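You operate a simulated robot arm through the tools that you are given. There is no shell and no other tool. Be economical: measure what you need, move in short steps, check, and stop when the job is done.

Carry out the task below with a simulated robot arm. There is one attempt and no reset: what you move stays moved.

JOB
Get the intake ready for a suction hose: tank valve shut, pump drained, cap swung aside, drain shut again.
Fine: wait till the pump drain stops running before you turn the cap free. Leave the other controls as they are.

Only the result counts: the job must be done as asked and must still hold three seconds after the hand-in. Knocking over, shifting, dropping, spilling or breaking anything else fails it. Lids that push on must go on centred and level and be pressed home; caps that screw on are set level and turned clockwise until they are tight.

ROBOT AND FRAMES
A 7-joint arm with a two-finger parallel gripper, fixed in place. Base frame: the origin is at the foot of the arm, x ahead of it, y to its left, z up. Units: mm, degrees, N and s.
With the tool pointing down near the work surface it reaches from about 100 to 840 mm from the base axis. Its first joint turns from -115.0 to 115.0 degrees. Payload 3.91 kg.
Tool frame: the origin (TCP) lies between the finger pads and is the grasp point; the fingertips stand 30 mm ahead of it; z points along the fingers, y is the line along which they close. The gripper opens to 110 mm. The fingers are 20 mm wide and 10 mm thick; the gripper's body (48 by 112 mm) begins 55 mm behind the TCP.
Orientation is that of the tool frame in the base frame, as [roll, pitch, yaw] about the fixed x, y, z axes, in that order (R = Rz(yaw) Ry(pitch) Rx(roll)). With the fingers straight down and closing along the base's y, the tool's x points along the base's -x, its y along +y and its z along -z.

CONTROLS
- The arm moves only by the tool jog_arm. Its argument "deltas" is a list of rows, each a list of 3 entries, a list of its own where there are three numbers: the turn, a rotation vector about the base's x, y, z in degrees, then the shift along the base's x, y, z in mm, then the finger opening in mm, from 0 to 110. In form: [[[rx, ry, rz], [tx, ty, tz], jaw], ...]. A call has 1 to 8 rows; each row shifts and turns the commanded pose from where the row before left it. Each row takes 0.2 s and may step no farther than 50 mm and 8.6 degrees from the row before; otherwise, or with a gripper value out of range, the whole call is refused. A pose out of reach is approached as far as the arm can. The call stops where the force on the tool passes 90 N (or 10 N more than at its start, if that is more) or the arm is blocked; 0.2 s more then pass. Each finger travels about 153 mm/s and halts on what it meets, pressing with about 45 N; the grip force reading is that of the motor and also rises with nothing between the fingers. The clock runs only during rows and for 0.2 s after the last one: add rows that do not move to give the fingers time. The reply holds the time, the measured pose of the TCP, the force on the tool along the base axes, the opening and the grip force, in the units named above and with some noise.
- Cameras (640 x 400 px; columns grow to the right, rows downward): "scene" is fixed at [217.6, -658.2, 1594.7]; the picture's right is [0.87, -0.50, 0.00], its down [-0.39, -0.68, -0.62] and it looks along [0.31, 0.54, -0.78] (base axes); focal length 338 px, centre (320, 200). "wrist" rides on the gripper at [72, 17, -103] in the tool frame; the picture's right is [-0.23, 0.97, 0.00], its down [-0.76, -0.18, -0.62] and it looks along [-0.61, -0.14, 0.78] (tool axes); focal length 222 px, centre (320, 200). There is no depth. A picture from a camera that has moved, and an enlarged one, comes with that camera's place and axes in the base frame and with its lens. The place of the scene camera against the robot may be out by one fixed shift of up to 12 mm in any direction.
- snapshot(camera): a new picture of that camera. The clock stands still meanwhile.
- slide_trunk(by): slides the trunk up (or, below 0, down) by that many mm; the arm rides with it, the base frame stays. It gives what a move gives, with no picture.
- inspect(camera, box): a new picture of the part [left, top, right, bottom] of that camera's present view, enlarged. The clock stands still meanwhile.
- hand_in(): hands the job in; it is judged then, once.

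Go step by step. Nothing tells you positions but the pictures and the camera data: compare them with the known pose of the tool, close in by small moves and look again before you grip or let go. The budget is 120 turns and 76 pictures, counting those below and the enlarged ones. Unless the task says otherwise, let go and move clear before handing in, and close with one line.

The tools are called by a JSON object that holds its "op" and its "data". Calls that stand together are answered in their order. jog_arm: Moves the arm, as the interface text tells. Its arguments: {"type":"object","properties":{"deltas":{"type":"array"}},"required":["deltas"]} The other tools are called the same way: slide_trunk (by) slides the trunk up or down; snapshot (camera) takes a picture; inspect (camera, box) takes an enlarged picture of a part of a camera's view; hand_in () hands the job in.

At the start:

```text
clock: 0.0
tool_pos: [624.8, -234.8, 1161.4]
tcp_rot: [179.9, 0.0, 180.0]
ft_force: [0.4, -0.6, -0.2]
gripper_width: 109.9
finger_force: 0.0
trunk travel left (down, up): [-775.0, 215.0]
```

scene: 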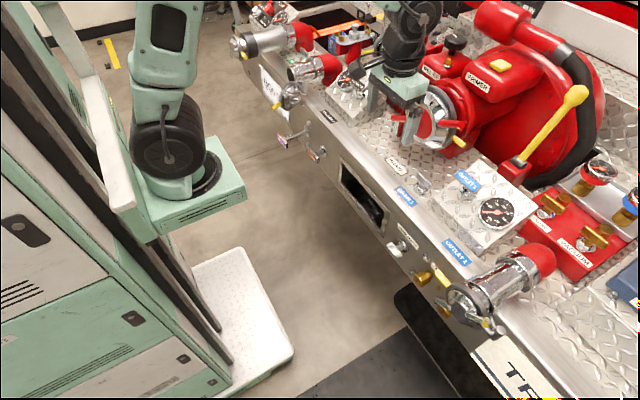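
wrist: 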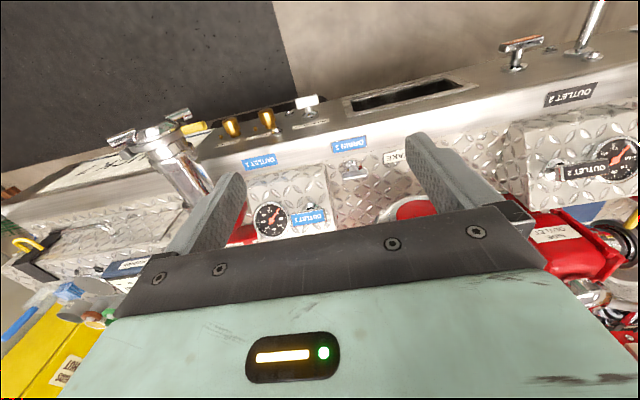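

I see a fire pump panel, with the gripper hanging over the intake area. I'll enlarge several regions to identify the controls.

{"op": "inspect", "data": {"camera": "scene", "box": [380, 50, 540, 150]}}

{"op": "inspect", "data": {"camera": "scene", "box": [230, 0, 390, 100]}}

{"op": "inspect", "data": {"camera": "scene", "box": [260, 90, 420, 190]}}

{"op": "inspect", "data": {"camera": "scene", "box": [380, 150, 540, 250]}}

{"op": "inspect", "data": {"camera": "scene", "box": [380, 220, 540, 320]}}

{"op": "inspect", "data": {"camera": "scene", "box": [500, 150, 640, 280]}}

```text
4.00 times, centred on (460, 100) of scene
camera zoom: at [217.6, -658.2, 1594.7], right [0.87, -0.5, 0.0], down [-0.39, -0.68, -0.62], along [0.31, 0.54, -0.78], focal length 1350 px, centre (-240, 600)
```

zoom: 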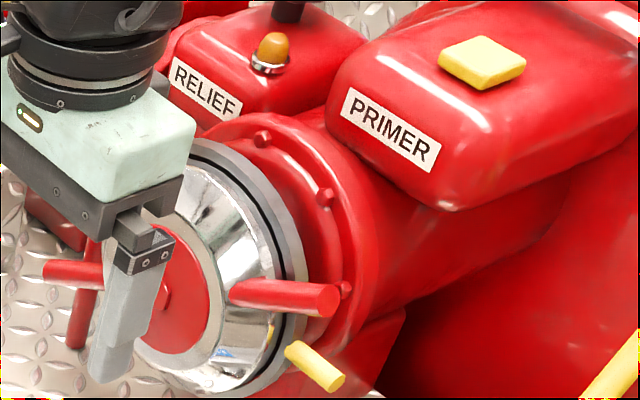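

```text
4.00 times, centred on (310, 50) of scene
camera zoom: at [217.6, -658.2, 1594.7], right [0.87, -0.5, 0.0], down [-0.39, -0.68, -0.62], along [0.31, 0.54, -0.78], focal length 1350 px, centre (360, 800)
```

zoom: 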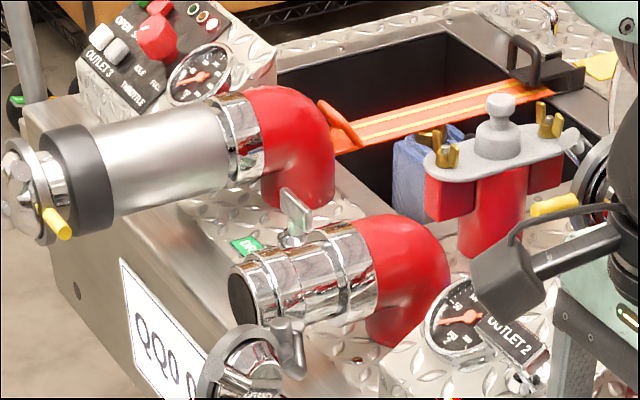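

```text
4.00 times, centred on (340, 140) of scene
camera zoom: at [217.6, -658.2, 1594.7], right [0.87, -0.5, 0.0], down [-0.39, -0.68, -0.62], along [0.31, 0.54, -0.78], focal length 1350 px, centre (240, 440)
```

zoom: 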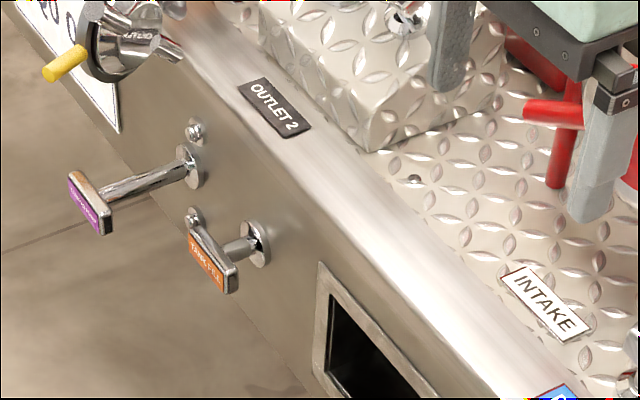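

```text
4.00 times, centred on (460, 200) of scene
camera zoom: at [217.6, -658.2, 1594.7], right [0.87, -0.5, 0.0], down [-0.39, -0.68, -0.62], along [0.31, 0.54, -0.78], focal length 1350 px, centre (-240, 200)
```

zoom: 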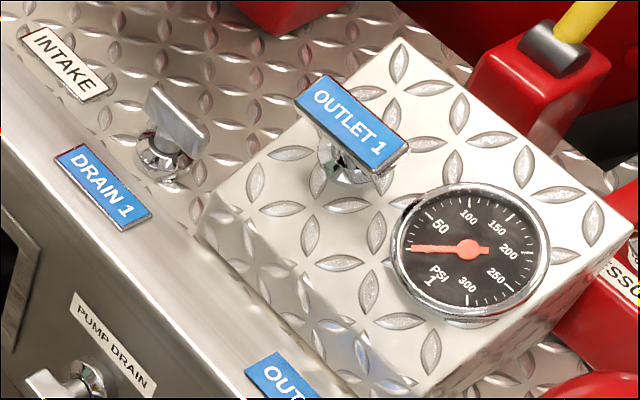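

```text
4.00 times, centred on (460, 270) of scene
camera zoom: at [217.6, -658.2, 1594.7], right [0.87, -0.5, 0.0], down [-0.39, -0.68, -0.62], along [0.31, 0.54, -0.78], focal length 1350 px, centre (-240, -80)
```

zoom: 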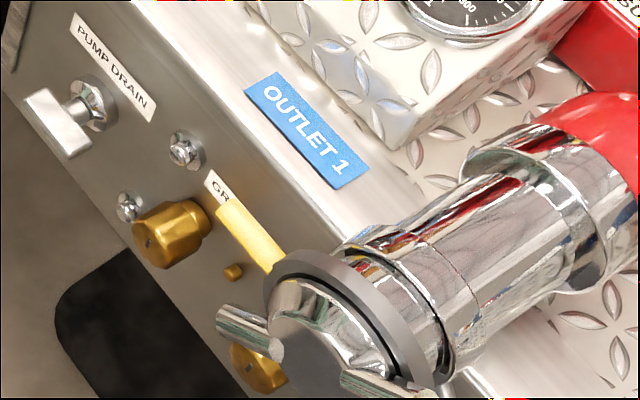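

```text
3.08 times, centred on (570, 215) of scene
camera zoom: at [217.6, -658.2, 1594.7], right [0.87, -0.5, 0.0], down [-0.39, -0.68, -0.62], along [0.31, 0.54, -0.78], focal length 1039 px, centre (-449, 154)
```

zoom: 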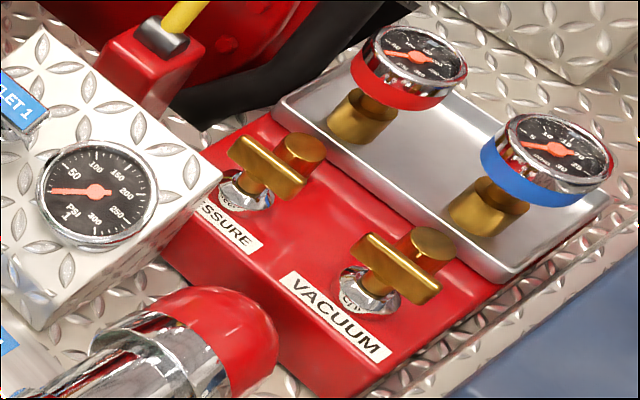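

Two pull handles (purple extended, orange pushed in), a PUMP DRAIN T-knob, and an intake cap with red handles. I'll zoom in more on these.

{"op": "inspect", "data": {"camera": "scene", "box": [270, 115, 334, 165]}}

{"op": "inspect", "data": {"camera": "scene", "box": [376, 215, 440, 265]}}

{"op": "inspect", "data": {"camera": "wrist", "box": [480, 0, 640, 100]}}

{"op": "inspect", "data": {"camera": "wrist", "box": [200, 70, 440, 220]}}

```text
8.00 times, centred on (302, 140) of scene
camera zoom: at [217.6, -658.2, 1594.7], right [0.87, -0.5, 0.0], down [-0.39, -0.68, -0.62], along [0.31, 0.54, -0.78], focal length 2701 px, centre (464, 680)
```

zoom: 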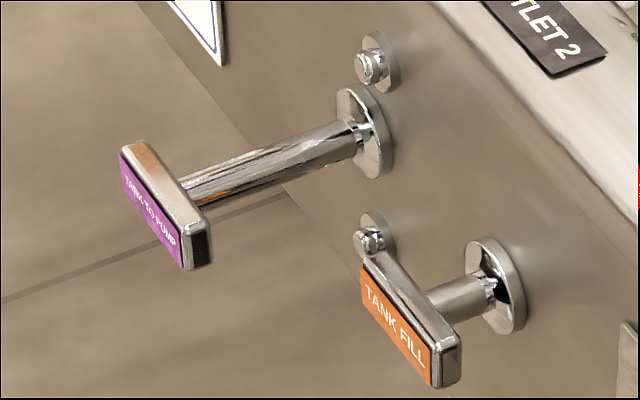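

```text
8.00 times, centred on (408, 240) of scene
camera zoom: at [217.6, -658.2, 1594.7], right [0.87, -0.5, 0.0], down [-0.39, -0.68, -0.62], along [0.31, 0.54, -0.78], focal length 2701 px, centre (-384, -120)
```

zoom: 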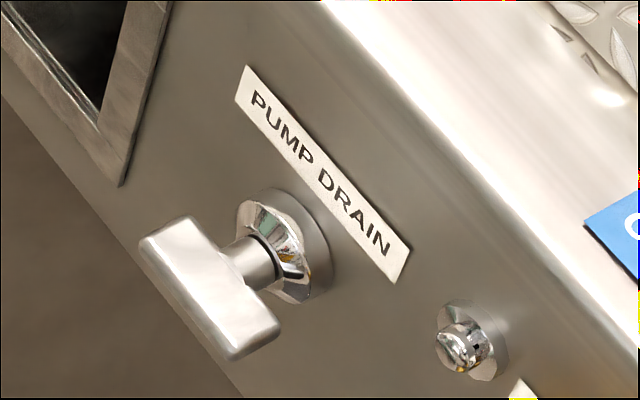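

```text
4.00 times, centred on (560, 50) of wrist
camera zoom: at [551.4, -217.7, 1264.7], right [0.23, 0.97, 0.0], down [0.76, -0.18, 0.62], along [0.61, -0.14, -0.78], focal length 888 px, centre (-640, 800)
```

zoom: 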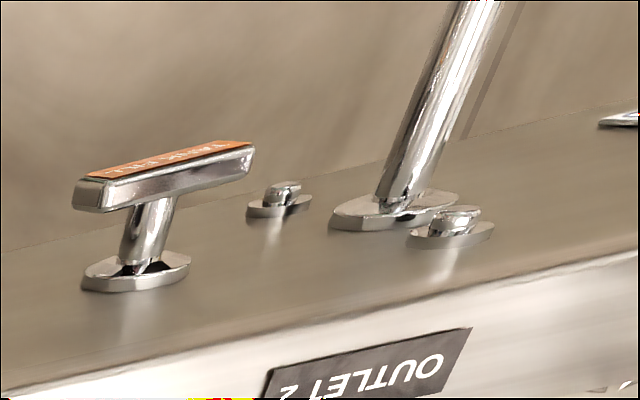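

```text
2.67 times, centred on (320, 145) of wrist
camera zoom: at [551.4, -217.7, 1264.7], right [0.23, 0.97, 0.0], down [0.76, -0.18, 0.62], along [0.61, -0.14, -0.78], focal length 592 px, centre (320, 347)
```

zoom: 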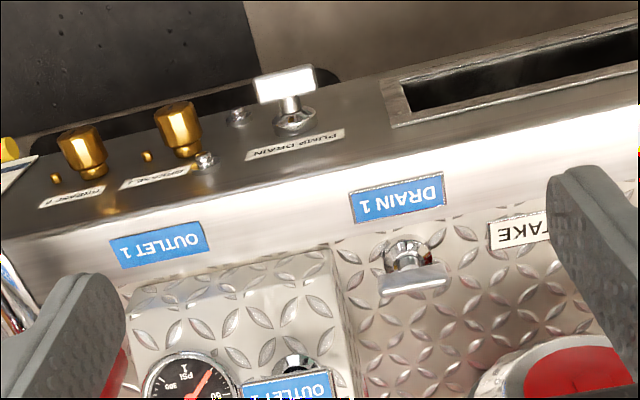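

The purple TANK TO PUMP handle is pulled out (around x≈610, y≈265, z≈700). The panel front faces the robot at x≈720–740. I'll back off and turn the tool to point forward (+x).

{"op": "jog_arm", "data": {"deltas": [[[0, -8.5, 0], [-35, 25, 0], 110], [[0, -8.5, 0], [-35, 25, 0], 110], [[0, -8.5, 0], [-35, 25, 0], 110], [[0, -8.5, 0], [-35, 25, 0], 110], [[0, -8.5, 0], [-35, 25, 0], 110], [[0, -8.5, 0], [-20, 25, 0], 110], [[0, -8.5, 0], [-20, 25, 0], 60], [[0, -8.5, 0], [-20, 25, 0], 0]]}}

```text
clock: 1.8
tool_pos: [598.1, -28.7, 1303.4]
tcp_rot: [178.0, 65.5, -179.9]
ft_force: [-0.8, -0.8, 0.9]
gripper_width: 0.1
finger_force: 38.1
out of reach, approached as far as the arm can: row 3, 4, 5, 6, 7, 8
trunk travel left (down, up): [-775.0, 215.0]
```

The arm can't fold that close in. I'll check its posture.

{"op": "snapshot", "data": {"camera": "scene"}}

{"op": "snapshot", "data": {"camera": "wrist"}}

```text
63 pictures are left
```

scene: 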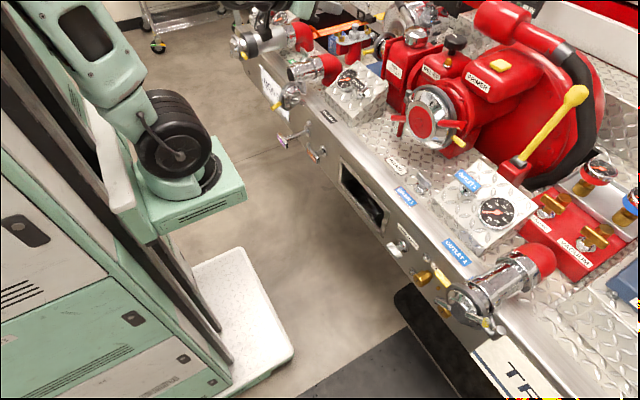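

```text
62 pictures are left
camera wrist: at [474.3, -15.7, 1280.4], right [0.06, 0.97, 0.22], down [-0.25, -0.2, 0.95], along [0.97, -0.11, 0.23], focal length 222 px, centre (320, 200)
```

wrist: 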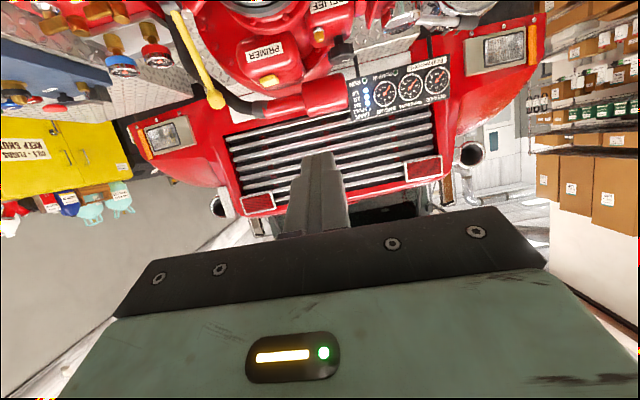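

The view of the intake cap is clear now. I'll enlarge it and bring the commanded pose forward and fully horizontal.

{"op": "inspect", "data": {"camera": "scene", "box": [384, 70, 480, 160]}}

{"op": "jog_arm", "data": {"deltas": [[[0, -7, 0], [45, 0, 0], 0], [[0, -7, 0], [45, 0, 0], 0], [[0, -8, 0], [45, 0, 0], 0], [[0, 0, 0], [45, 0, 0], 0], [[0, 0, 0], [0, 0, 0], 0]]}}

```text
4.44 times, centred on (432, 115) of scene
camera zoom: at [217.6, -658.2, 1594.7], right [0.87, -0.5, 0.0], down [-0.39, -0.68, -0.62], along [0.31, 0.54, -0.78], focal length 1500 px, centre (-178, 578)
```

zoom: 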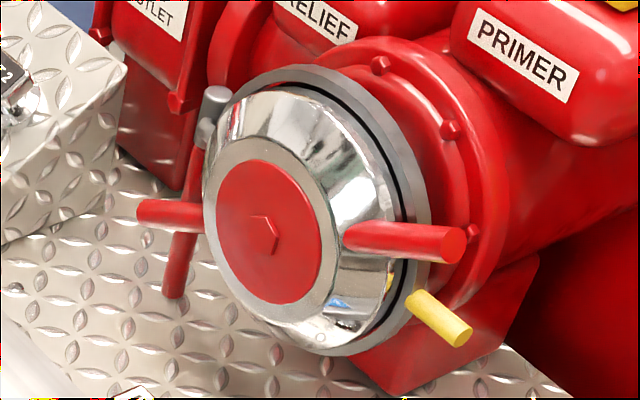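

```text
clock: 3.0
tool_pos: [779.6, -28.3, 1303.1]
tcp_rot: [176.8, 87.5, 178.8]
ft_force: [-1.4, -0.1, 0.2]
gripper_width: 0.0
finger_force: 37.7
trunk travel left (down, up): [-775.0, 215.0]
```

The arm now points forward. I'll move it left and back to line up with the TANK TO PUMP handle while still high.

{"op": "jog_arm", "data": {"deltas": [[[0, -1, 0], [-30, 40, 0], 0], [[0, -1, 0], [-30, 40, 0], 0], [[0, 0, 0], [-30, 40, 0], 0], [[0, 0, 0], [-30, 40, 0], 0], [[0, 0, 0], [-30, 40, 0], 0], [[0, 0, 0], [-30, 40, 0], 0], [[0, 0, 0], [-10, 40, 0], 0], [[0, 0, 0], [0, 13, 0], 0]]}}

```text
clock: 4.8
tool_pos: [591.0, 264.2, 1302.6]
tcp_rot: [171.3, 89.4, 173.1]
ft_force: [-0.5, 0.3, -0.6]
gripper_width: 0.0
finger_force: 38.2
trunk travel left (down, up): [-775.0, 215.0]
```

Now back a bit more, then I'll lower the trunk part of the way.

{"op": "jog_arm", "data": {"deltas": [[[0, 0, 0], [-40, 0, 0], 0], [[0, 0, 0], [-40, 0, 0], 0], [[0, 0, 0], [0, 0, 0], 0]]}}

{"op": "slide_trunk", "data": {"by": -480}}

{"op": "snapshot", "data": {"camera": "scene"}}

{"op": "snapshot", "data": {"camera": "wrist"}}

```text
clock: 5.6
tool_pos: [509.6, 264.3, 1302.4]
tcp_rot: [174.7, 89.4, 176.5]
ft_force: [-0.6, 0.0, 0.1]
gripper_width: 0.1
finger_force: 37.3
trunk travel left (down, up): [-775.0, 215.0]
```

```text
refused: -480 is not a number from -400 to 400
```

```text
60 pictures are left
```

scene: 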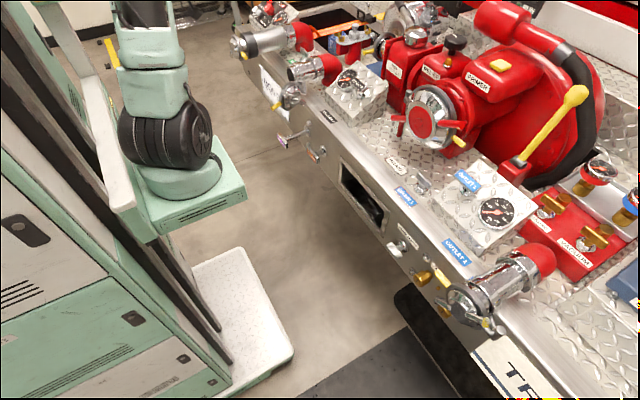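

```text
59 pictures are left
camera wrist: at [404.9, 277.7, 1230.8], right [-0.03, 0.97, 0.23], down [-0.61, -0.2, 0.77], along [0.79, -0.11, 0.6], focal length 222 px, centre (320, 200)
```

wrist: 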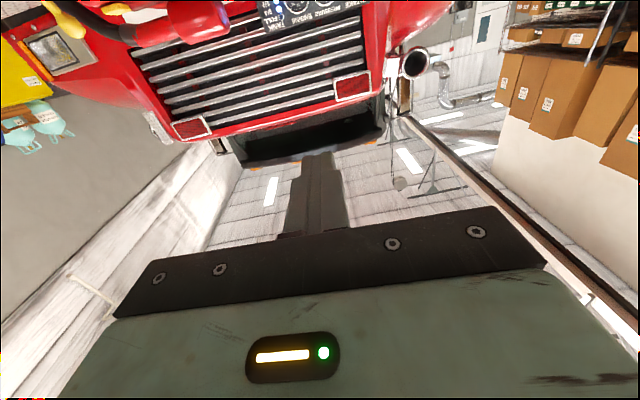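

The trunk slide limit is 400 per call. I'll lower in two steps.

{"op": "slide_trunk", "data": {"by": -400}}

{"op": "snapshot", "data": {"camera": "scene"}}

```text
clock: 9.4
tool_pos: [509.4, 264.6, 903.4]
tcp_rot: [172.9, 89.4, 174.9]
ft_force: [0.0, -0.7, -0.6]
gripper_width: 0.0
finger_force: 37.4
trunk travel left (down, up): [-375.0, 615.0]
```

```text
58 pictures are left
```

scene: 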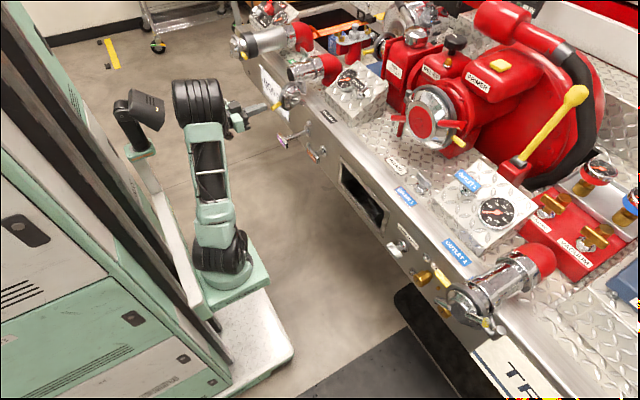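

Lowering further to handle height, then looking.

{"op": "slide_trunk", "data": {"by": -198}}

{"op": "inspect", "data": {"camera": "scene", "box": [230, 100, 342, 170]}}

{"op": "snapshot", "data": {"camera": "wrist"}}

```text
clock: 11.6
tool_pos: [509.4, 264.3, 704.4]
tcp_rot: [172.8, 89.4, 174.8]
ft_force: [-0.3, -0.4, 0.4]
gripper_width: 0.0
finger_force: 37.4
trunk travel left (down, up): [-177.0, 813.0]
```

```text
5.71 times, centred on (286, 135) of scene
camera zoom: at [217.6, -658.2, 1594.7], right [0.87, -0.5, 0.0], down [-0.39, -0.68, -0.62], along [0.31, 0.54, -0.78], focal length 1929 px, centre (514, 571)
```

zoom: 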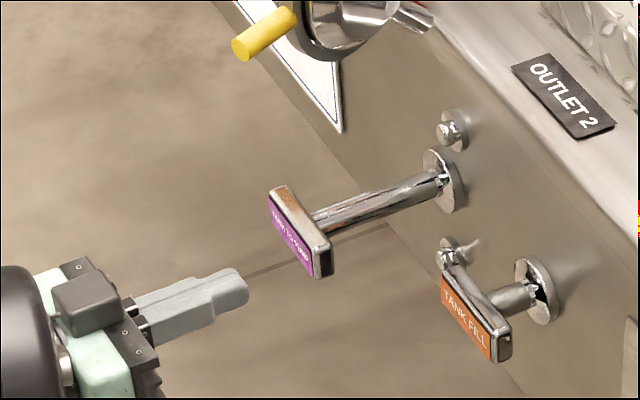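

```text
56 pictures are left
camera wrist: at [405.1, 277.8, 632.9], right [-0.03, 0.97, 0.23], down [-0.61, -0.2, 0.77], along [0.79, -0.11, 0.6], focal length 222 px, centre (320, 200)
```

wrist: 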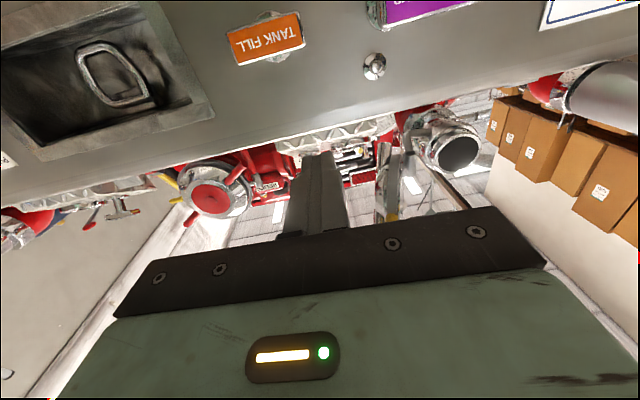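

Triangulating again, the purple handle's face is near (643, 362, 632). I'll shift there while staying well back, and look again.

{"op": "jog_arm", "data": {"deltas": [[[0, 0, 0], [0, 33, -20], 0], [[0, 0, 0], [0, 33, -25], 0], [[0, 0, 0], [0, 32, -25], 0], [[0, 0, 0], [0, 0, 0], 0]]}}

{"op": "inspect", "data": {"camera": "scene", "box": [230, 100, 342, 170]}}

{"op": "snapshot", "data": {"camera": "wrist"}}

```text
clock: 12.6
tool_pos: [509.1, 362.4, 635.4]
tcp_rot: [171.7, 89.4, 173.7]
ft_force: [-0.2, -0.3, -1.2]
gripper_width: 0.0
finger_force: 37.1
trunk travel left (down, up): [-177.0, 813.0]
```

```text
5.71 times, centred on (286, 135) of scene
camera zoom: at [217.6, -658.2, 1594.7], right [0.87, -0.5, 0.0], down [-0.39, -0.68, -0.62], along [0.31, 0.54, -0.78], focal length 1929 px, centre (514, 571)
```

zoom: 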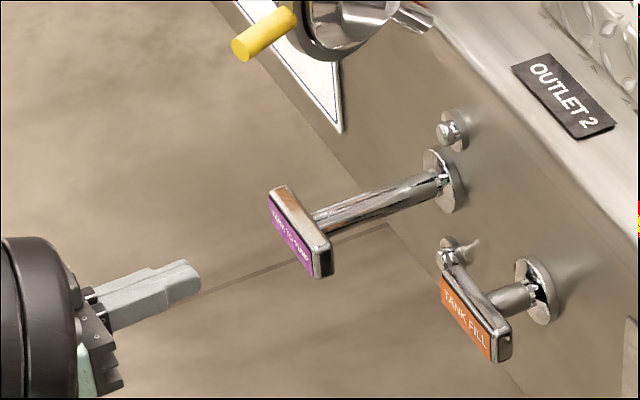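

```text
54 pictures are left
camera wrist: at [404.6, 376.6, 562.9], right [-0.03, 0.97, 0.23], down [-0.61, -0.2, 0.77], along [0.79, -0.12, 0.6], focal length 222 px, centre (320, 200)
```

wrist: 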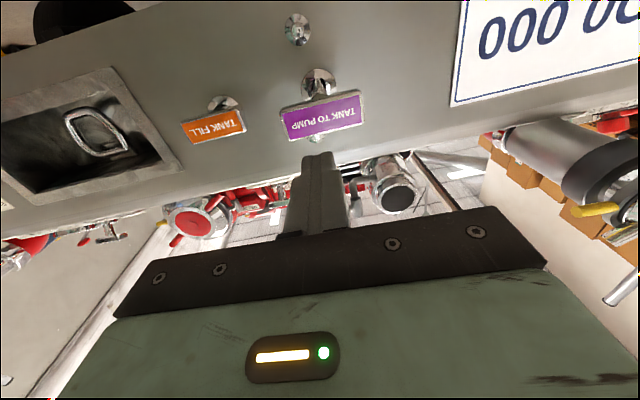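

The fingertips line up with the purple handle. I'll push it in along +x, with a slow final stretch.

{"op": "jog_arm", "data": {"deltas": [[[0, 0, 0], [30, 4, 0], 0], [[0, 0, 0], [30, 0, 0], 0], [[0, 0, 0], [15, 0, 0], 0], [[0, 0, 0], [15, 0, 0], 0], [[0, 0, 0], [10, 0, 0], 0], [[0, 0, 0], [10, 0, 0], 0], [[0, 0, 0], [10, 0, 0], 0]]}}

{"op": "inspect", "data": {"camera": "scene", "box": [230, 100, 342, 170]}}

```text
clock: 14.2
tool_pos: [629.1, 365.6, 634.9]
tcp_rot: [173.2, 89.4, 175.4]
ft_force: [-4.9, 4.7, 1.3]
gripper_width: 0.0
finger_force: 37.4
trunk travel left (down, up): [-177.0, 813.0]
```

```text
5.71 times, centred on (286, 135) of scene
camera zoom: at [217.6, -658.2, 1594.7], right [0.87, -0.5, 0.0], down [-0.39, -0.68, -0.62], along [0.31, 0.54, -0.78], focal length 1929 px, centre (514, 571)
```

zoom: 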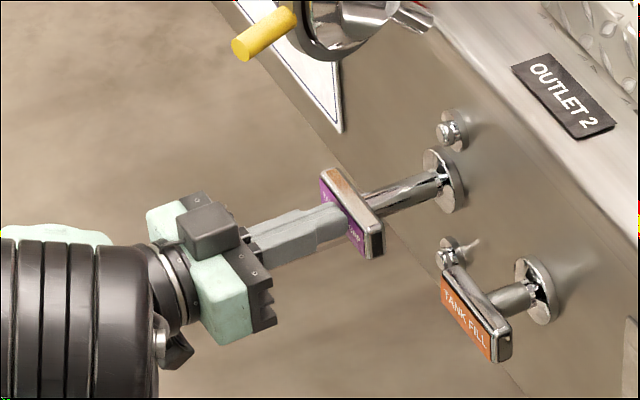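

The handle is moving in. I'll keep pushing until it stops.

{"op": "jog_arm", "data": {"deltas": [[[0, 0, 0], [10, 0, 0], 0], [[0, 0, 0], [10, 0, 0], 0], [[0, 0, 0], [10, 0, 0], 0], [[0, 0, 0], [8, 0, 0], 0], [[0, 0, 0], [6, 0, 0], 0], [[0, 0, 0], [6, 0, 0], 0], [[0, 0, 0], [6, 0, 0], 0]]}}

{"op": "inspect", "data": {"camera": "scene", "box": [230, 100, 342, 170]}}

```text
clock: 15.2
tool_pos: [658.4, 365.4, 634.1]
tcp_rot: [176.0, 89.3, 177.9]
ft_force: [-43.8, -29.2, 7.2]
gripper_width: 0.2
finger_force: 37.3
trunk travel left (down, up): [-177.0, 813.0]
stopped in row 5: the force on the tool passed its limit (the readings are from after the stop); the commanded pose is now the measured one
```

```text
5.71 times, centred on (286, 135) of scene
camera zoom: at [217.6, -658.2, 1594.7], right [0.87, -0.5, 0.0], down [-0.39, -0.68, -0.62], along [0.31, 0.54, -0.78], focal length 1929 px, centre (514, 571)
```

zoom: 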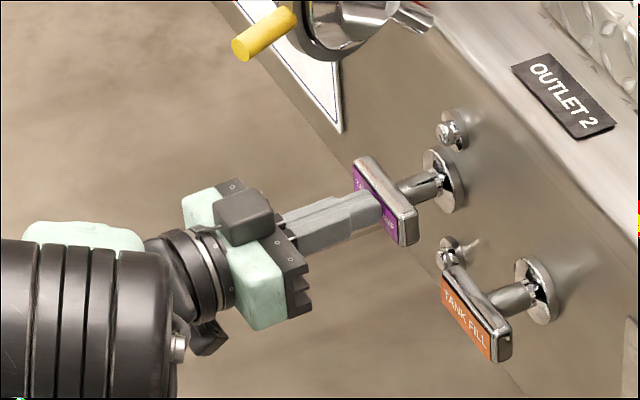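

The valve is shut: its handle sticks out as far as TANK FILL's and hit a hard stop. Now I'll back off, roll the tool 90° and travel to the pump drain knob (around 714, -292, 600).

{"op": "jog_arm", "data": {"deltas": [[[0, 0, 0], [-45, 0, 0], 0], [[0, 0, 0], [-45, -20, 0], 0], [[8.5, 0, 0], [-5, -45, 0], 0], [[8.5, 0, 0], [0, -45, 0], 0], [[8.5, 0, 0], [0, -45, 0], 0], [[8.5, 0, 0], [0, -45, 0], 0], [[8.5, 0, 0], [0, -45, 0], 0], [[8.5, 0, 0], [0, -45, 0], 0]]}}

{"op": "jog_arm", "data": {"deltas": [[[8.5, 0, 0], [0, -45, 0], 0], [[8.5, 0, 0], [0, -45, 0], 30], [[8.5, 0, 0], [0, -45, 0], 60], [[8.5, 0, 0], [0, -45, 0], 60], [[3, 0, 0], [0, -45, 0], 60], [[0, 0, 0], [0, -45, 0], 60], [[0, 0, 0], [0, -45, 0], 60], [[0, 0, 0], [0, -45, 0], 60]]}}

{"op": "snapshot", "data": {"camera": "scene"}}

{"op": "snapshot", "data": {"camera": "wrist"}}

```text
clock: 17.0
tool_pos: [591.1, 113.4, 636.6]
tcp_rot: [88.6, 38.9, 91.2]
ft_force: [0.2, -0.6, -0.4]
gripper_width: 0.0
finger_force: 37.4
out of reach, approached as far as the arm can: row 7, 8
trunk travel left (down, up): [-177.0, 813.0]
```

```text
clock: 18.8
tool_pos: [701.4, -169.0, 658.6]
tcp_rot: [87.9, 2.0, 91.0]
ft_force: [-0.3, 0.3, 0.3]
gripper_width: 59.9
finger_force: 0.0
out of reach, approached as far as the arm can: row 1, 2, 3, 4, 5, 6
trunk travel left (down, up): [-177.0, 813.0]
```

```text
51 pictures are left
```

scene: 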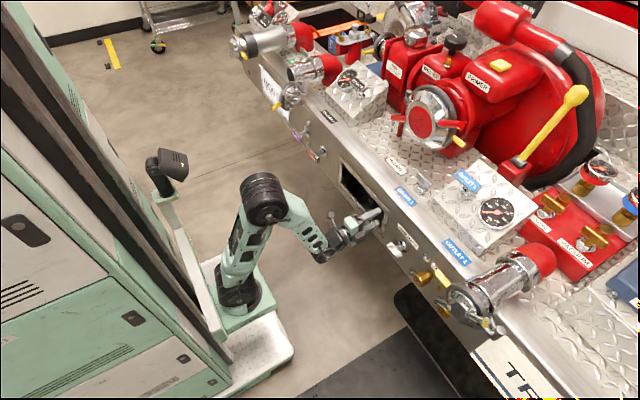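

```text
50 pictures are left
camera wrist: at [596.7, -97.3, 668.8], right [-0.03, -0.19, 0.98], down [-0.6, -0.78, -0.17], along [0.8, -0.6, -0.09], focal length 222 px, centre (320, 200)
```

wrist: 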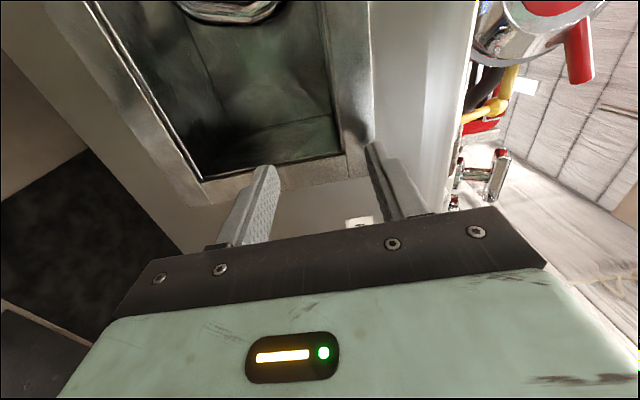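

The arm drifted near the recess but is clear. I'll back off in x and continue toward the drain knob.

{"op": "jog_arm", "data": {"deltas": [[[0, 0, 0], [-40, -20, 0], 60], [[0, 0, 0], [-20, -30, -15], 60], [[0, 0, 0], [-10, -40, -20], 60], [[0, 0, 0], [0, -20, -15], 60], [[0, 0, 0], [0, 0, 0], 60]]}}

{"op": "snapshot", "data": {"camera": "wrist"}}

{"op": "inspect", "data": {"camera": "scene", "box": [340, 200, 452, 270]}}

```text
clock: 20.0
tool_pos: [668.1, -291.8, 616.4]
tcp_rot: [88.1, 1.9, 90.9]
ft_force: [-0.6, 0.2, 0.2]
gripper_width: 59.9
finger_force: 0.0
out of reach, approached as far as the arm can: row 1, 2
trunk travel left (down, up): [-177.0, 813.0]
```

```text
49 pictures are left
camera wrist: at [563.3, -221.5, 626.7], right [-0.03, -0.19, 0.98], down [-0.6, -0.78, -0.17], along [0.8, -0.6, -0.09], focal length 222 px, centre (320, 200)
```

wrist: 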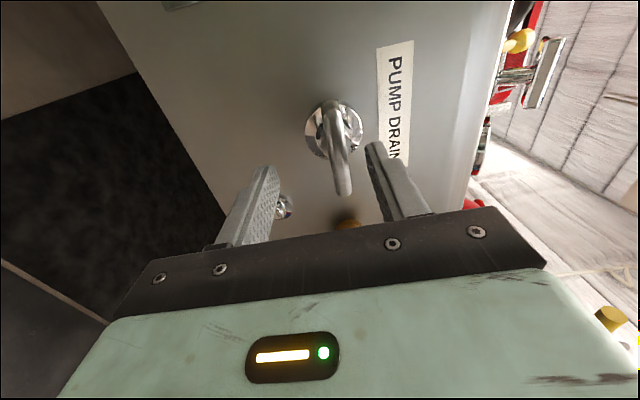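

```text
5.71 times, centred on (396, 235) of scene
camera zoom: at [217.6, -658.2, 1594.7], right [0.87, -0.5, 0.0], down [-0.39, -0.68, -0.62], along [0.31, 0.54, -0.78], focal length 1929 px, centre (-114, 0)
```

zoom: 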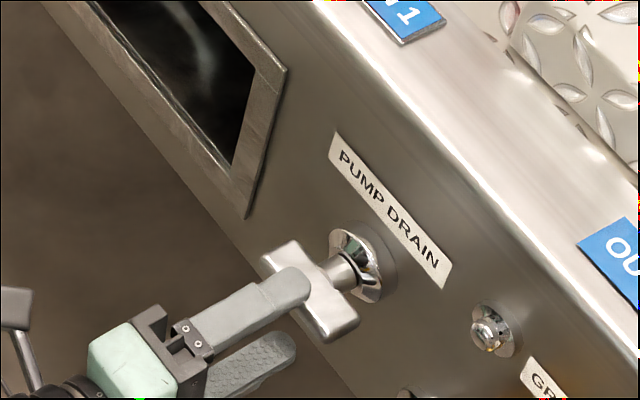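

The T-bar is at about (708, -290, 631), horizontal, between the fingers. I'll centre, advance, and close gently.

{"op": "jog_arm", "data": {"deltas": [[[0, 0, 0], [0, 2, 15], 60], [[0, 0, 0], [15, 0, 0], 60], [[0, 0, 0], [17, 0, 0], 60], [[0, 0, 0], [0, 0, 0], 60]]}}

{"op": "snapshot", "data": {"camera": "wrist"}}

{"op": "inspect", "data": {"camera": "scene", "box": [340, 200, 452, 270]}}

```text
clock: 21.0
tool_pos: [700.9, -291.5, 630.2]
tcp_rot: [88.0, 2.0, 90.9]
ft_force: [-0.2, 0.2, -0.2]
gripper_width: 60.0
finger_force: 0.1
trunk travel left (down, up): [-177.0, 813.0]
```

```text
47 pictures are left
camera wrist: at [595.5, -219.2, 641.8], right [-0.03, -0.19, 0.98], down [-0.6, -0.78, -0.17], along [0.8, -0.6, -0.09], focal length 222 px, centre (320, 200)
```

wrist: 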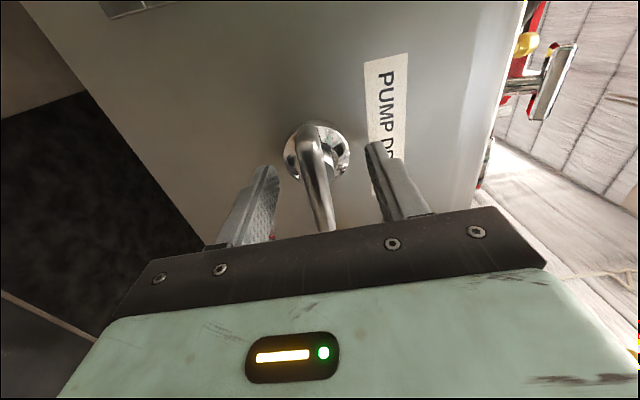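

```text
5.71 times, centred on (396, 235) of scene
camera zoom: at [217.6, -658.2, 1594.7], right [0.87, -0.5, 0.0], down [-0.39, -0.68, -0.62], along [0.31, 0.54, -0.78], focal length 1929 px, centre (-114, 0)
```

zoom: 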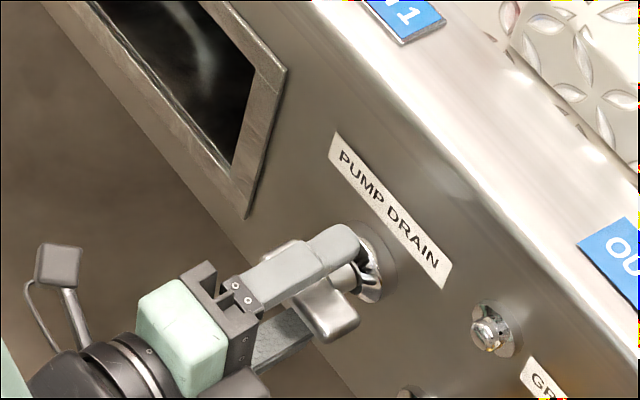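

Well placed. I'll close on the bar.

{"op": "jog_arm", "data": {"deltas": [[[0, 0, 0], [0, 3, 1], 50], [[0, 0, 0], [0, 0, 0], 30], [[0, 0, 0], [0, 0, 0], 10], [[0, 0, 0], [0, 0, 0], 10]]}}

```text
clock: 22.0
tool_pos: [699.7, -288.8, 628.4]
tcp_rot: [88.2, 2.0, 90.9]
ft_force: [3.4, -0.4, -19.3]
gripper_width: 21.8
finger_force: 44.9
trunk travel left (down, up): [-177.0, 813.0]
```

Gripped the bar. I'll relieve the offset and try a small counter-clockwise turn.

{"op": "jog_arm", "data": {"deltas": [[[0, 0, 0], [0, 0, -2], 10], [[-6, 0, 0], [0, 0, 0], 10], [[-6, 0, 0], [0, 0, 0], 10], [[0, 0, 0], [0, 0, 0], 10]]}}

{"op": "inspect", "data": {"camera": "scene", "box": [340, 200, 452, 270]}}

```text
clock: 23.0
tool_pos: [701.1, -288.7, 629.8]
tcp_rot: [88.3, 14.2, 90.9]
ft_force: [-0.5, -5.1, -15.6]
gripper_width: 21.8
finger_force: 45.3
trunk travel left (down, up): [-177.0, 813.0]
```

```text
5.71 times, centred on (396, 235) of scene
camera zoom: at [217.6, -658.2, 1594.7], right [0.87, -0.5, 0.0], down [-0.39, -0.68, -0.62], along [0.31, 0.54, -0.78], focal length 1929 px, centre (-114, 0)
```

zoom: 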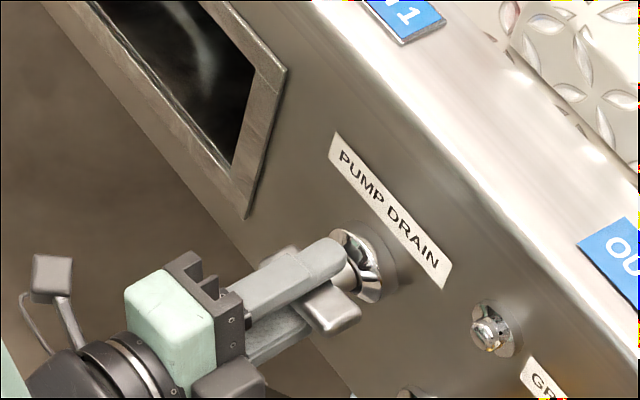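

It turns with the hand. I'll continue counter-clockwise in steps.

{"op": "jog_arm", "data": {"deltas": [[[-8, 0, 0], [0, 0, 0], 10], [[-8, 0, 0], [0, 0, 0], 10], [[-8, 0, 0], [0, 0, 0], 10], [[-8, 0, 0], [0, 0, 0], 10], [[0, 0, 0], [0, 0, 0], 10]]}}

{"op": "inspect", "data": {"camera": "scene", "box": [340, 200, 452, 270]}}

```text
clock: 24.2
tool_pos: [699.8, -289.7, 627.8]
tcp_rot: [89.1, 46.1, 91.3]
ft_force: [0.8, -13.6, -19.9]
gripper_width: 22.3
finger_force: 45.0
trunk travel left (down, up): [-177.0, 813.0]
```

```text
5.71 times, centred on (396, 235) of scene
camera zoom: at [217.6, -658.2, 1594.7], right [0.87, -0.5, 0.0], down [-0.39, -0.68, -0.62], along [0.31, 0.54, -0.78], focal length 1929 px, centre (-114, 0)
```

zoom: 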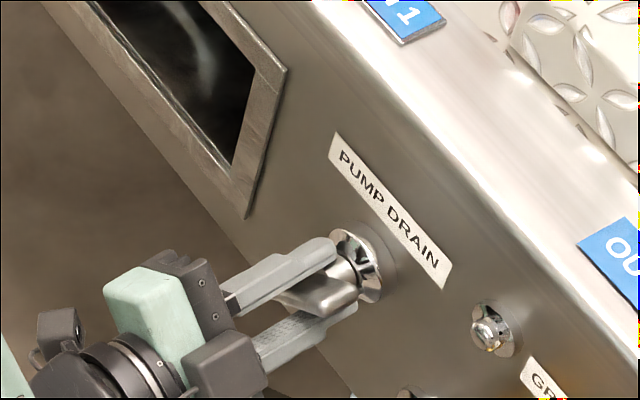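

It follows the hand. I'll turn the rest of the quarter turn.

{"op": "jog_arm", "data": {"deltas": [[[-8, 0, 0], [0, 0, -1], 10], [[-8, 0, 0], [0, 0, 0], 10], [[-8, 0, 0], [0, 0, 0], 10], [[-8, 0, 0], [0, 0, 0], 10], [[-8, 0, 0], [0, 0, 0], 10], [[-4, 0, 0], [0, 0, 0], 10], [[0, 0, 0], [0, 0, 0], 10]]}}

{"op": "snapshot", "data": {"camera": "wrist"}}

{"op": "snapshot", "data": {"camera": "scene"}}

```text
clock: 25.8
tool_pos: [700.4, -291.4, 627.7]
tcp_rot: [-176.6, 89.1, -175.0]
ft_force: [9.3, -32.8, -10.6]
gripper_width: 21.7
finger_force: 45.2
trunk travel left (down, up): [-177.0, 813.0]
```

```text
43 pictures are left
camera wrist: at [595.4, -276.3, 557.1], right [-0.02, 0.97, 0.23], down [-0.61, -0.19, 0.77], along [0.79, -0.12, 0.6], focal length 222 px, centre (320, 200)
```

wrist: 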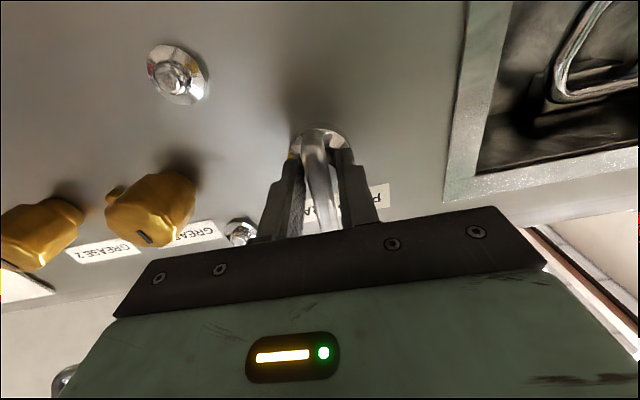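

```text
42 pictures are left
```

scene: 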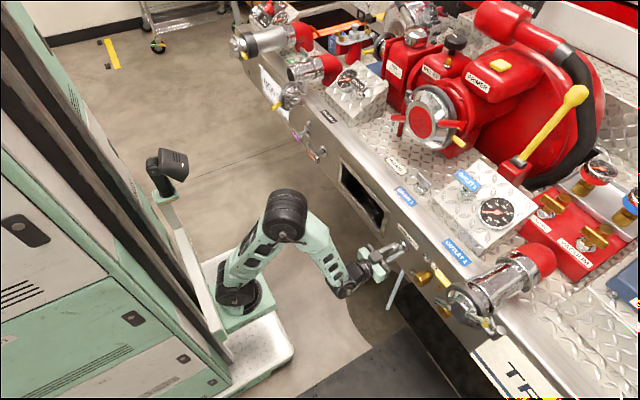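

Water now runs from the drain (visible stream). I'll release the bar, back off, and prepare at the cap while it drains.

{"op": "jog_arm", "data": {"deltas": [[[0, 0, 0], [0, 0, 0], 30], [[0, 0, 0], [0, 0, 0], 60], [[0, 0, 0], [-30, 0, 0], 60], [[0, 0, 0], [-30, 0, 0], 60], [[0, 0, 0], [0, 0, 0], 60]]}}

{"op": "inspect", "data": {"camera": "scene", "box": [330, 220, 442, 320]}}

```text
clock: 27.0
tool_pos: [642.7, -290.1, 629.3]
tcp_rot: [179.3, 89.1, -178.7]
ft_force: [0.0, 0.0, -0.5]
gripper_width: 59.9
finger_force: 0.0
out of reach, approached as far as the arm can: row 4
trunk travel left (down, up): [-177.0, 813.0]
```

```text
4.00 times, centred on (386, 270) of scene
camera zoom: at [217.6, -658.2, 1594.7], right [0.87, -0.5, 0.0], down [-0.39, -0.68, -0.62], along [0.31, 0.54, -0.78], focal length 1350 px, centre (56, -80)
```

zoom: 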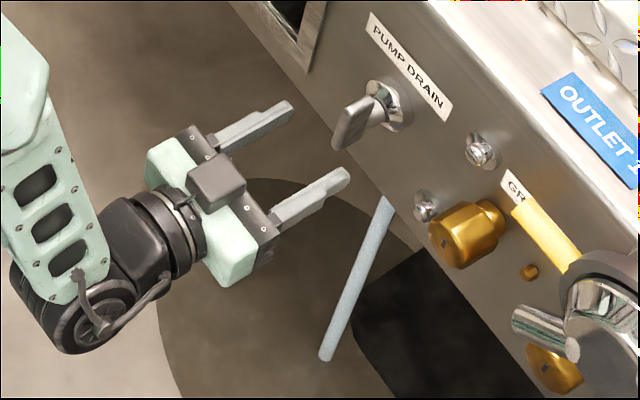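

The drain bar is vertical now and water is flowing. I'll raise the trunk to cap height and look at the cap up close.

{"op": "slide_trunk", "data": {"by": 300}}

{"op": "snapshot", "data": {"camera": "wrist"}}

{"op": "snapshot", "data": {"camera": "scene"}}

```text
clock: 30.0
tool_pos: [642.5, -290.0, 928.2]
tcp_rot: [179.6, 89.1, -178.5]
ft_force: [-0.2, 0.8, -0.4]
gripper_width: 60.2
finger_force: 0.1
trunk travel left (down, up): [-477.0, 513.0]
```

```text
40 pictures are left
camera wrist: at [537.5, -276.3, 858.4], right [-0.03, 0.97, 0.23], down [-0.6, -0.2, 0.77], along [0.8, -0.11, 0.59], focal length 222 px, centre (320, 200)
```

wrist: 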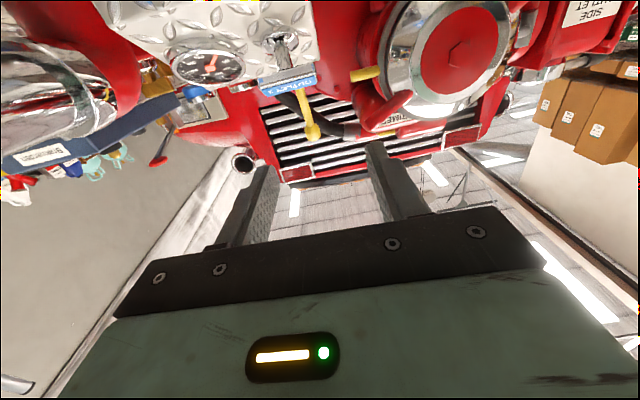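

```text
39 pictures are left
```

scene: 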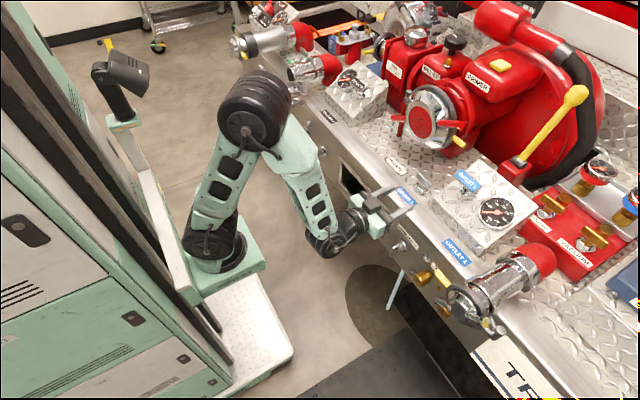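

The cap centre is near (893, -88, 923). Its red bar points up and toward -y with its tip near (906, -220, 1008), and the hinge is on the +y side. I'll stage in front of the bar with matching roll while the pump drains.

{"op": "jog_arm", "data": {"deltas": [[[8.2, 0, 0], [20, 13, 10], 60], [[8.2, 0, 0], [20, 13, 10], 60], [[8.2, 0, 0], [20, 13, 10], 60], [[8.2, 0, 0], [20, 13, 10], 60], [[8.2, 0, 0], [20, 13, 10], 60], [[8.2, 0, 0], [20, 14, 10], 60], [[8, 0, 0], [20, 14, 6], 60], [[0, 0, 0], [0, 0, 0], 60]]}}

{"op": "snapshot", "data": {"camera": "wrist"}}

{"op": "snapshot", "data": {"camera": "scene"}}

```text
clock: 31.8
tool_pos: [782.6, -196.8, 993.2]
tcp_rot: [88.5, 32.7, 91.1]
ft_force: [0.2, 0.6, -0.2]
gripper_width: 60.1
finger_force: 0.2
trunk travel left (down, up): [-477.0, 513.0]
```

```text
38 pictures are left
camera wrist: at [678.5, -130.5, 967.1], right [-0.03, 0.33, 0.94], down [-0.6, -0.76, 0.25], along [0.8, -0.56, 0.23], focal length 222 px, centre (320, 200)
```

wrist: 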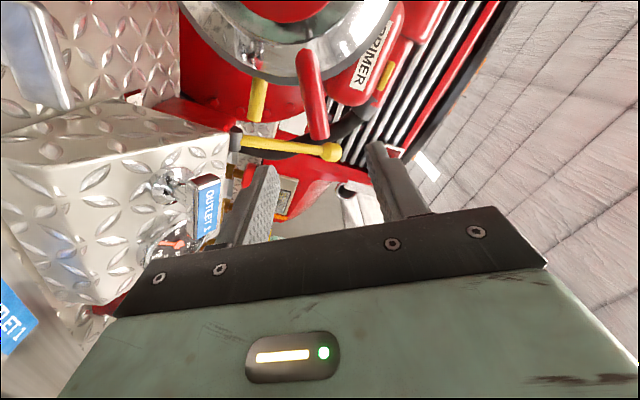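

```text
37 pictures are left
```

scene: 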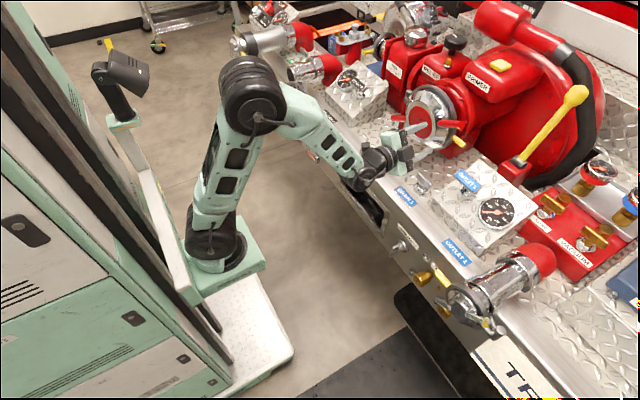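

The bar lies between the fingers' line of approach. I'll check whether the drain has stopped.

{"op": "inspect", "data": {"camera": "scene", "box": [340, 230, 452, 310]}}

```text
5.00 times, centred on (396, 270) of scene
camera zoom: at [217.6, -658.2, 1594.7], right [0.87, -0.5, 0.0], down [-0.39, -0.68, -0.62], along [0.31, 0.54, -0.78], focal length 1688 px, centre (-60, -150)
```

zoom: 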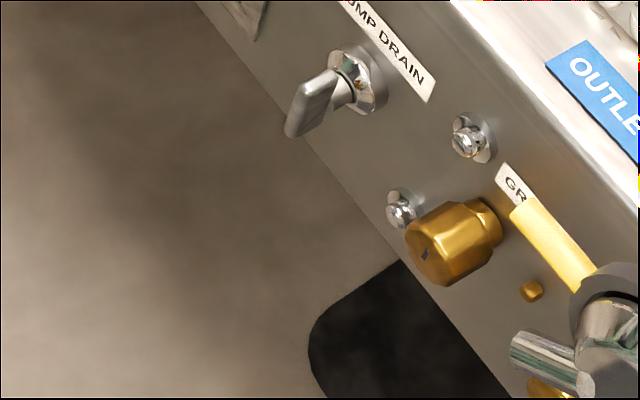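

The drain has stopped running. I'll advance onto the bar.

{"op": "jog_arm", "data": {"deltas": [[[0, 0, 0], [28, 0, 0], 60], [[0, 0, 0], [28, 0, 0], 60], [[0, 0, 0], [28, 0, 0], 60], [[0, 0, 0], [0, 0, 0], 60]]}}

{"op": "snapshot", "data": {"camera": "wrist"}}

{"op": "inspect", "data": {"camera": "scene", "box": [360, 70, 488, 160]}}

```text
clock: 32.8
tool_pos: [867.4, -196.6, 994.9]
tcp_rot: [88.5, 32.8, 91.1]
ft_force: [-0.3, -0.1, 0.8]
gripper_width: 59.8
finger_force: 0.1
trunk travel left (down, up): [-477.0, 513.0]
```

```text
35 pictures are left
camera wrist: at [762.5, -130.3, 967.7], right [-0.03, 0.34, 0.94], down [-0.6, -0.76, 0.25], along [0.8, -0.56, 0.23], focal length 222 px, centre (320, 200)
```

wrist: 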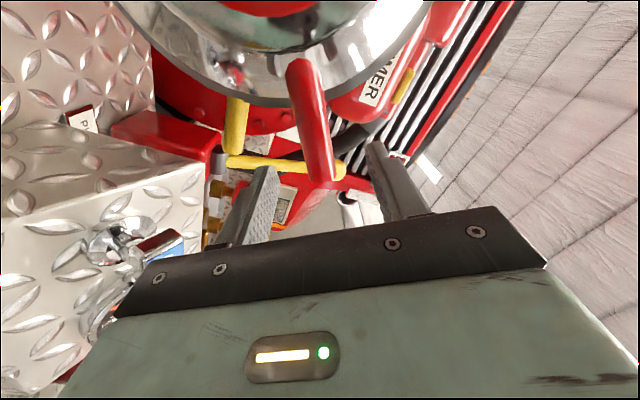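

```text
4.44 times, centred on (424, 115) of scene
camera zoom: at [217.6, -658.2, 1594.7], right [0.87, -0.5, 0.0], down [-0.39, -0.68, -0.62], along [0.31, 0.54, -0.78], focal length 1500 px, centre (-142, 578)
```

zoom: 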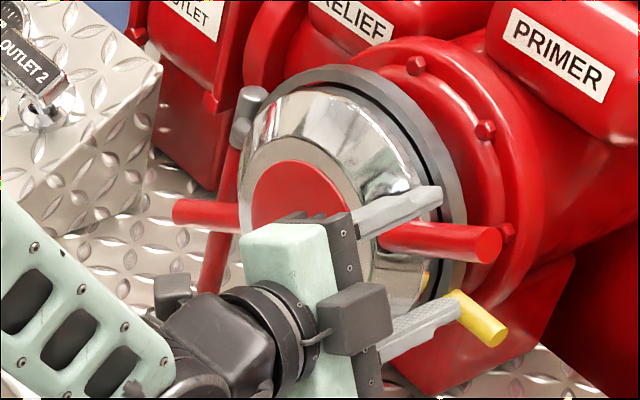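

Aligned. I'll advance the last stretch and close on the bar.

{"op": "jog_arm", "data": {"deltas": [[[0, 0, 0], [14, 1, 0], 60], [[0, 0, 0], [14, 1, 0], 60], [[0, 0, 0], [0, 0, 0], 40], [[0, 0, 0], [0, 0, 0], 15], [[0, 0, 0], [0, 0, 0], 15]]}}

{"op": "snapshot", "data": {"camera": "scene"}}

```text
clock: 34.0
tool_pos: [894.3, -193.9, 995.9]
tcp_rot: [88.4, 32.9, 91.1]
ft_force: [3.0, 0.4, 4.0]
gripper_width: 22.1
finger_force: 45.2
trunk travel left (down, up): [-477.0, 513.0]
```

```text
33 pictures are left
```

scene: 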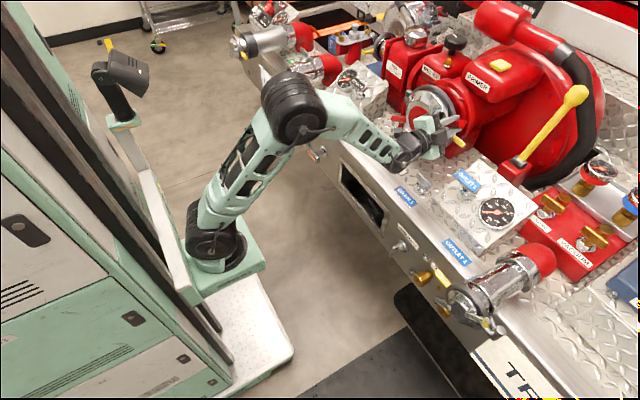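

The bar is gripped and the drain is still dry. I'll turn counter-clockwise along the arc in small steps.

{"op": "jog_arm", "data": {"deltas": [[[-6, 0, 0], [0, 8.1, 10.7], 15], [[-6, 0, 0], [0, 9.2, 9.8], 15], [[0, 0, 0], [0, 0, 0], 15]]}}

{"op": "inspect", "data": {"camera": "scene", "box": [360, 70, 488, 160]}}

```text
clock: 34.8
tool_pos: [895.0, -177.7, 1017.8]
tcp_rot: [88.5, 44.9, 91.0]
ft_force: [0.0, -4.0, 11.8]
gripper_width: 22.1
finger_force: 45.3
trunk travel left (down, up): [-477.0, 513.0]
```

```text
4.44 times, centred on (424, 115) of scene
camera zoom: at [217.6, -658.2, 1594.7], right [0.87, -0.5, 0.0], down [-0.39, -0.68, -0.62], along [0.31, 0.54, -0.78], focal length 1500 px, centre (-142, 578)
```

zoom: 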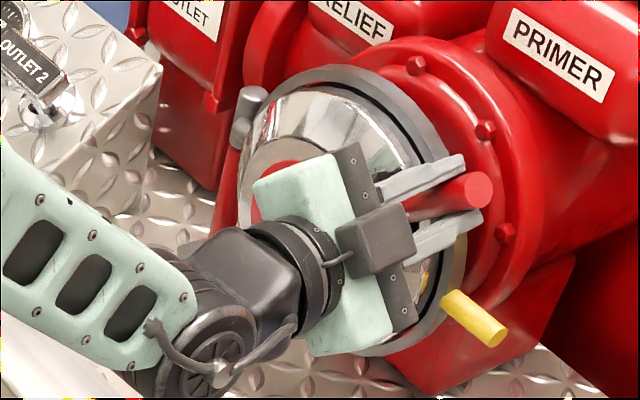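

The cap turns freely. Continuing along the arc.

{"op": "jog_arm", "data": {"deltas": [[[-6, 0, 0], [0, 10.1, 8.7], 15], [[-6, 0, 0], [0, 11.1, 7.7], 15], [[-6, 0, 0], [0, 11.7, 6.4], 15], [[-6, 0, 0], [0, 12.3, 5.2], 15], [[-6, 0, 0], [0, 12.9, 3.9], 15], [[-6, 0, 0], [0, 13.1, 2.5], 15], [[-6, 0, 0], [0, 13.4, 1.1], 15], [[0, 0, 0], [0, 0, 0], 15]]}}

{"op": "inspect", "data": {"camera": "scene", "box": [360, 70, 488, 160]}}

```text
clock: 36.6
tool_pos: [894.5, -91.4, 1057.3]
tcp_rot: [91.1, 86.9, 93.5]
ft_force: [-0.4, -2.0, 32.0]
gripper_width: 21.6
finger_force: 45.1
trunk travel left (down, up): [-477.0, 513.0]
```

```text
4.44 times, centred on (424, 115) of scene
camera zoom: at [217.6, -658.2, 1594.7], right [0.87, -0.5, 0.0], down [-0.39, -0.68, -0.62], along [0.31, 0.54, -0.78], focal length 1500 px, centre (-142, 578)
```

zoom: 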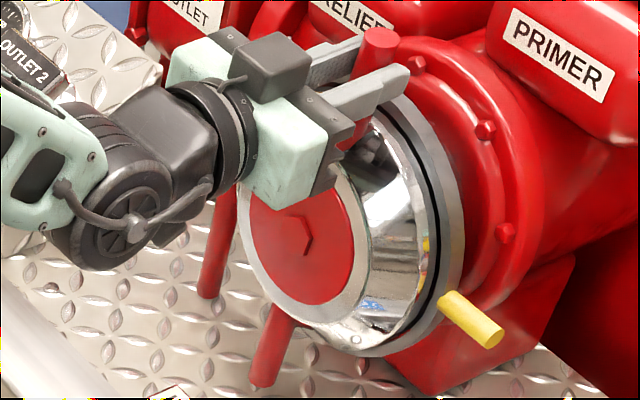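

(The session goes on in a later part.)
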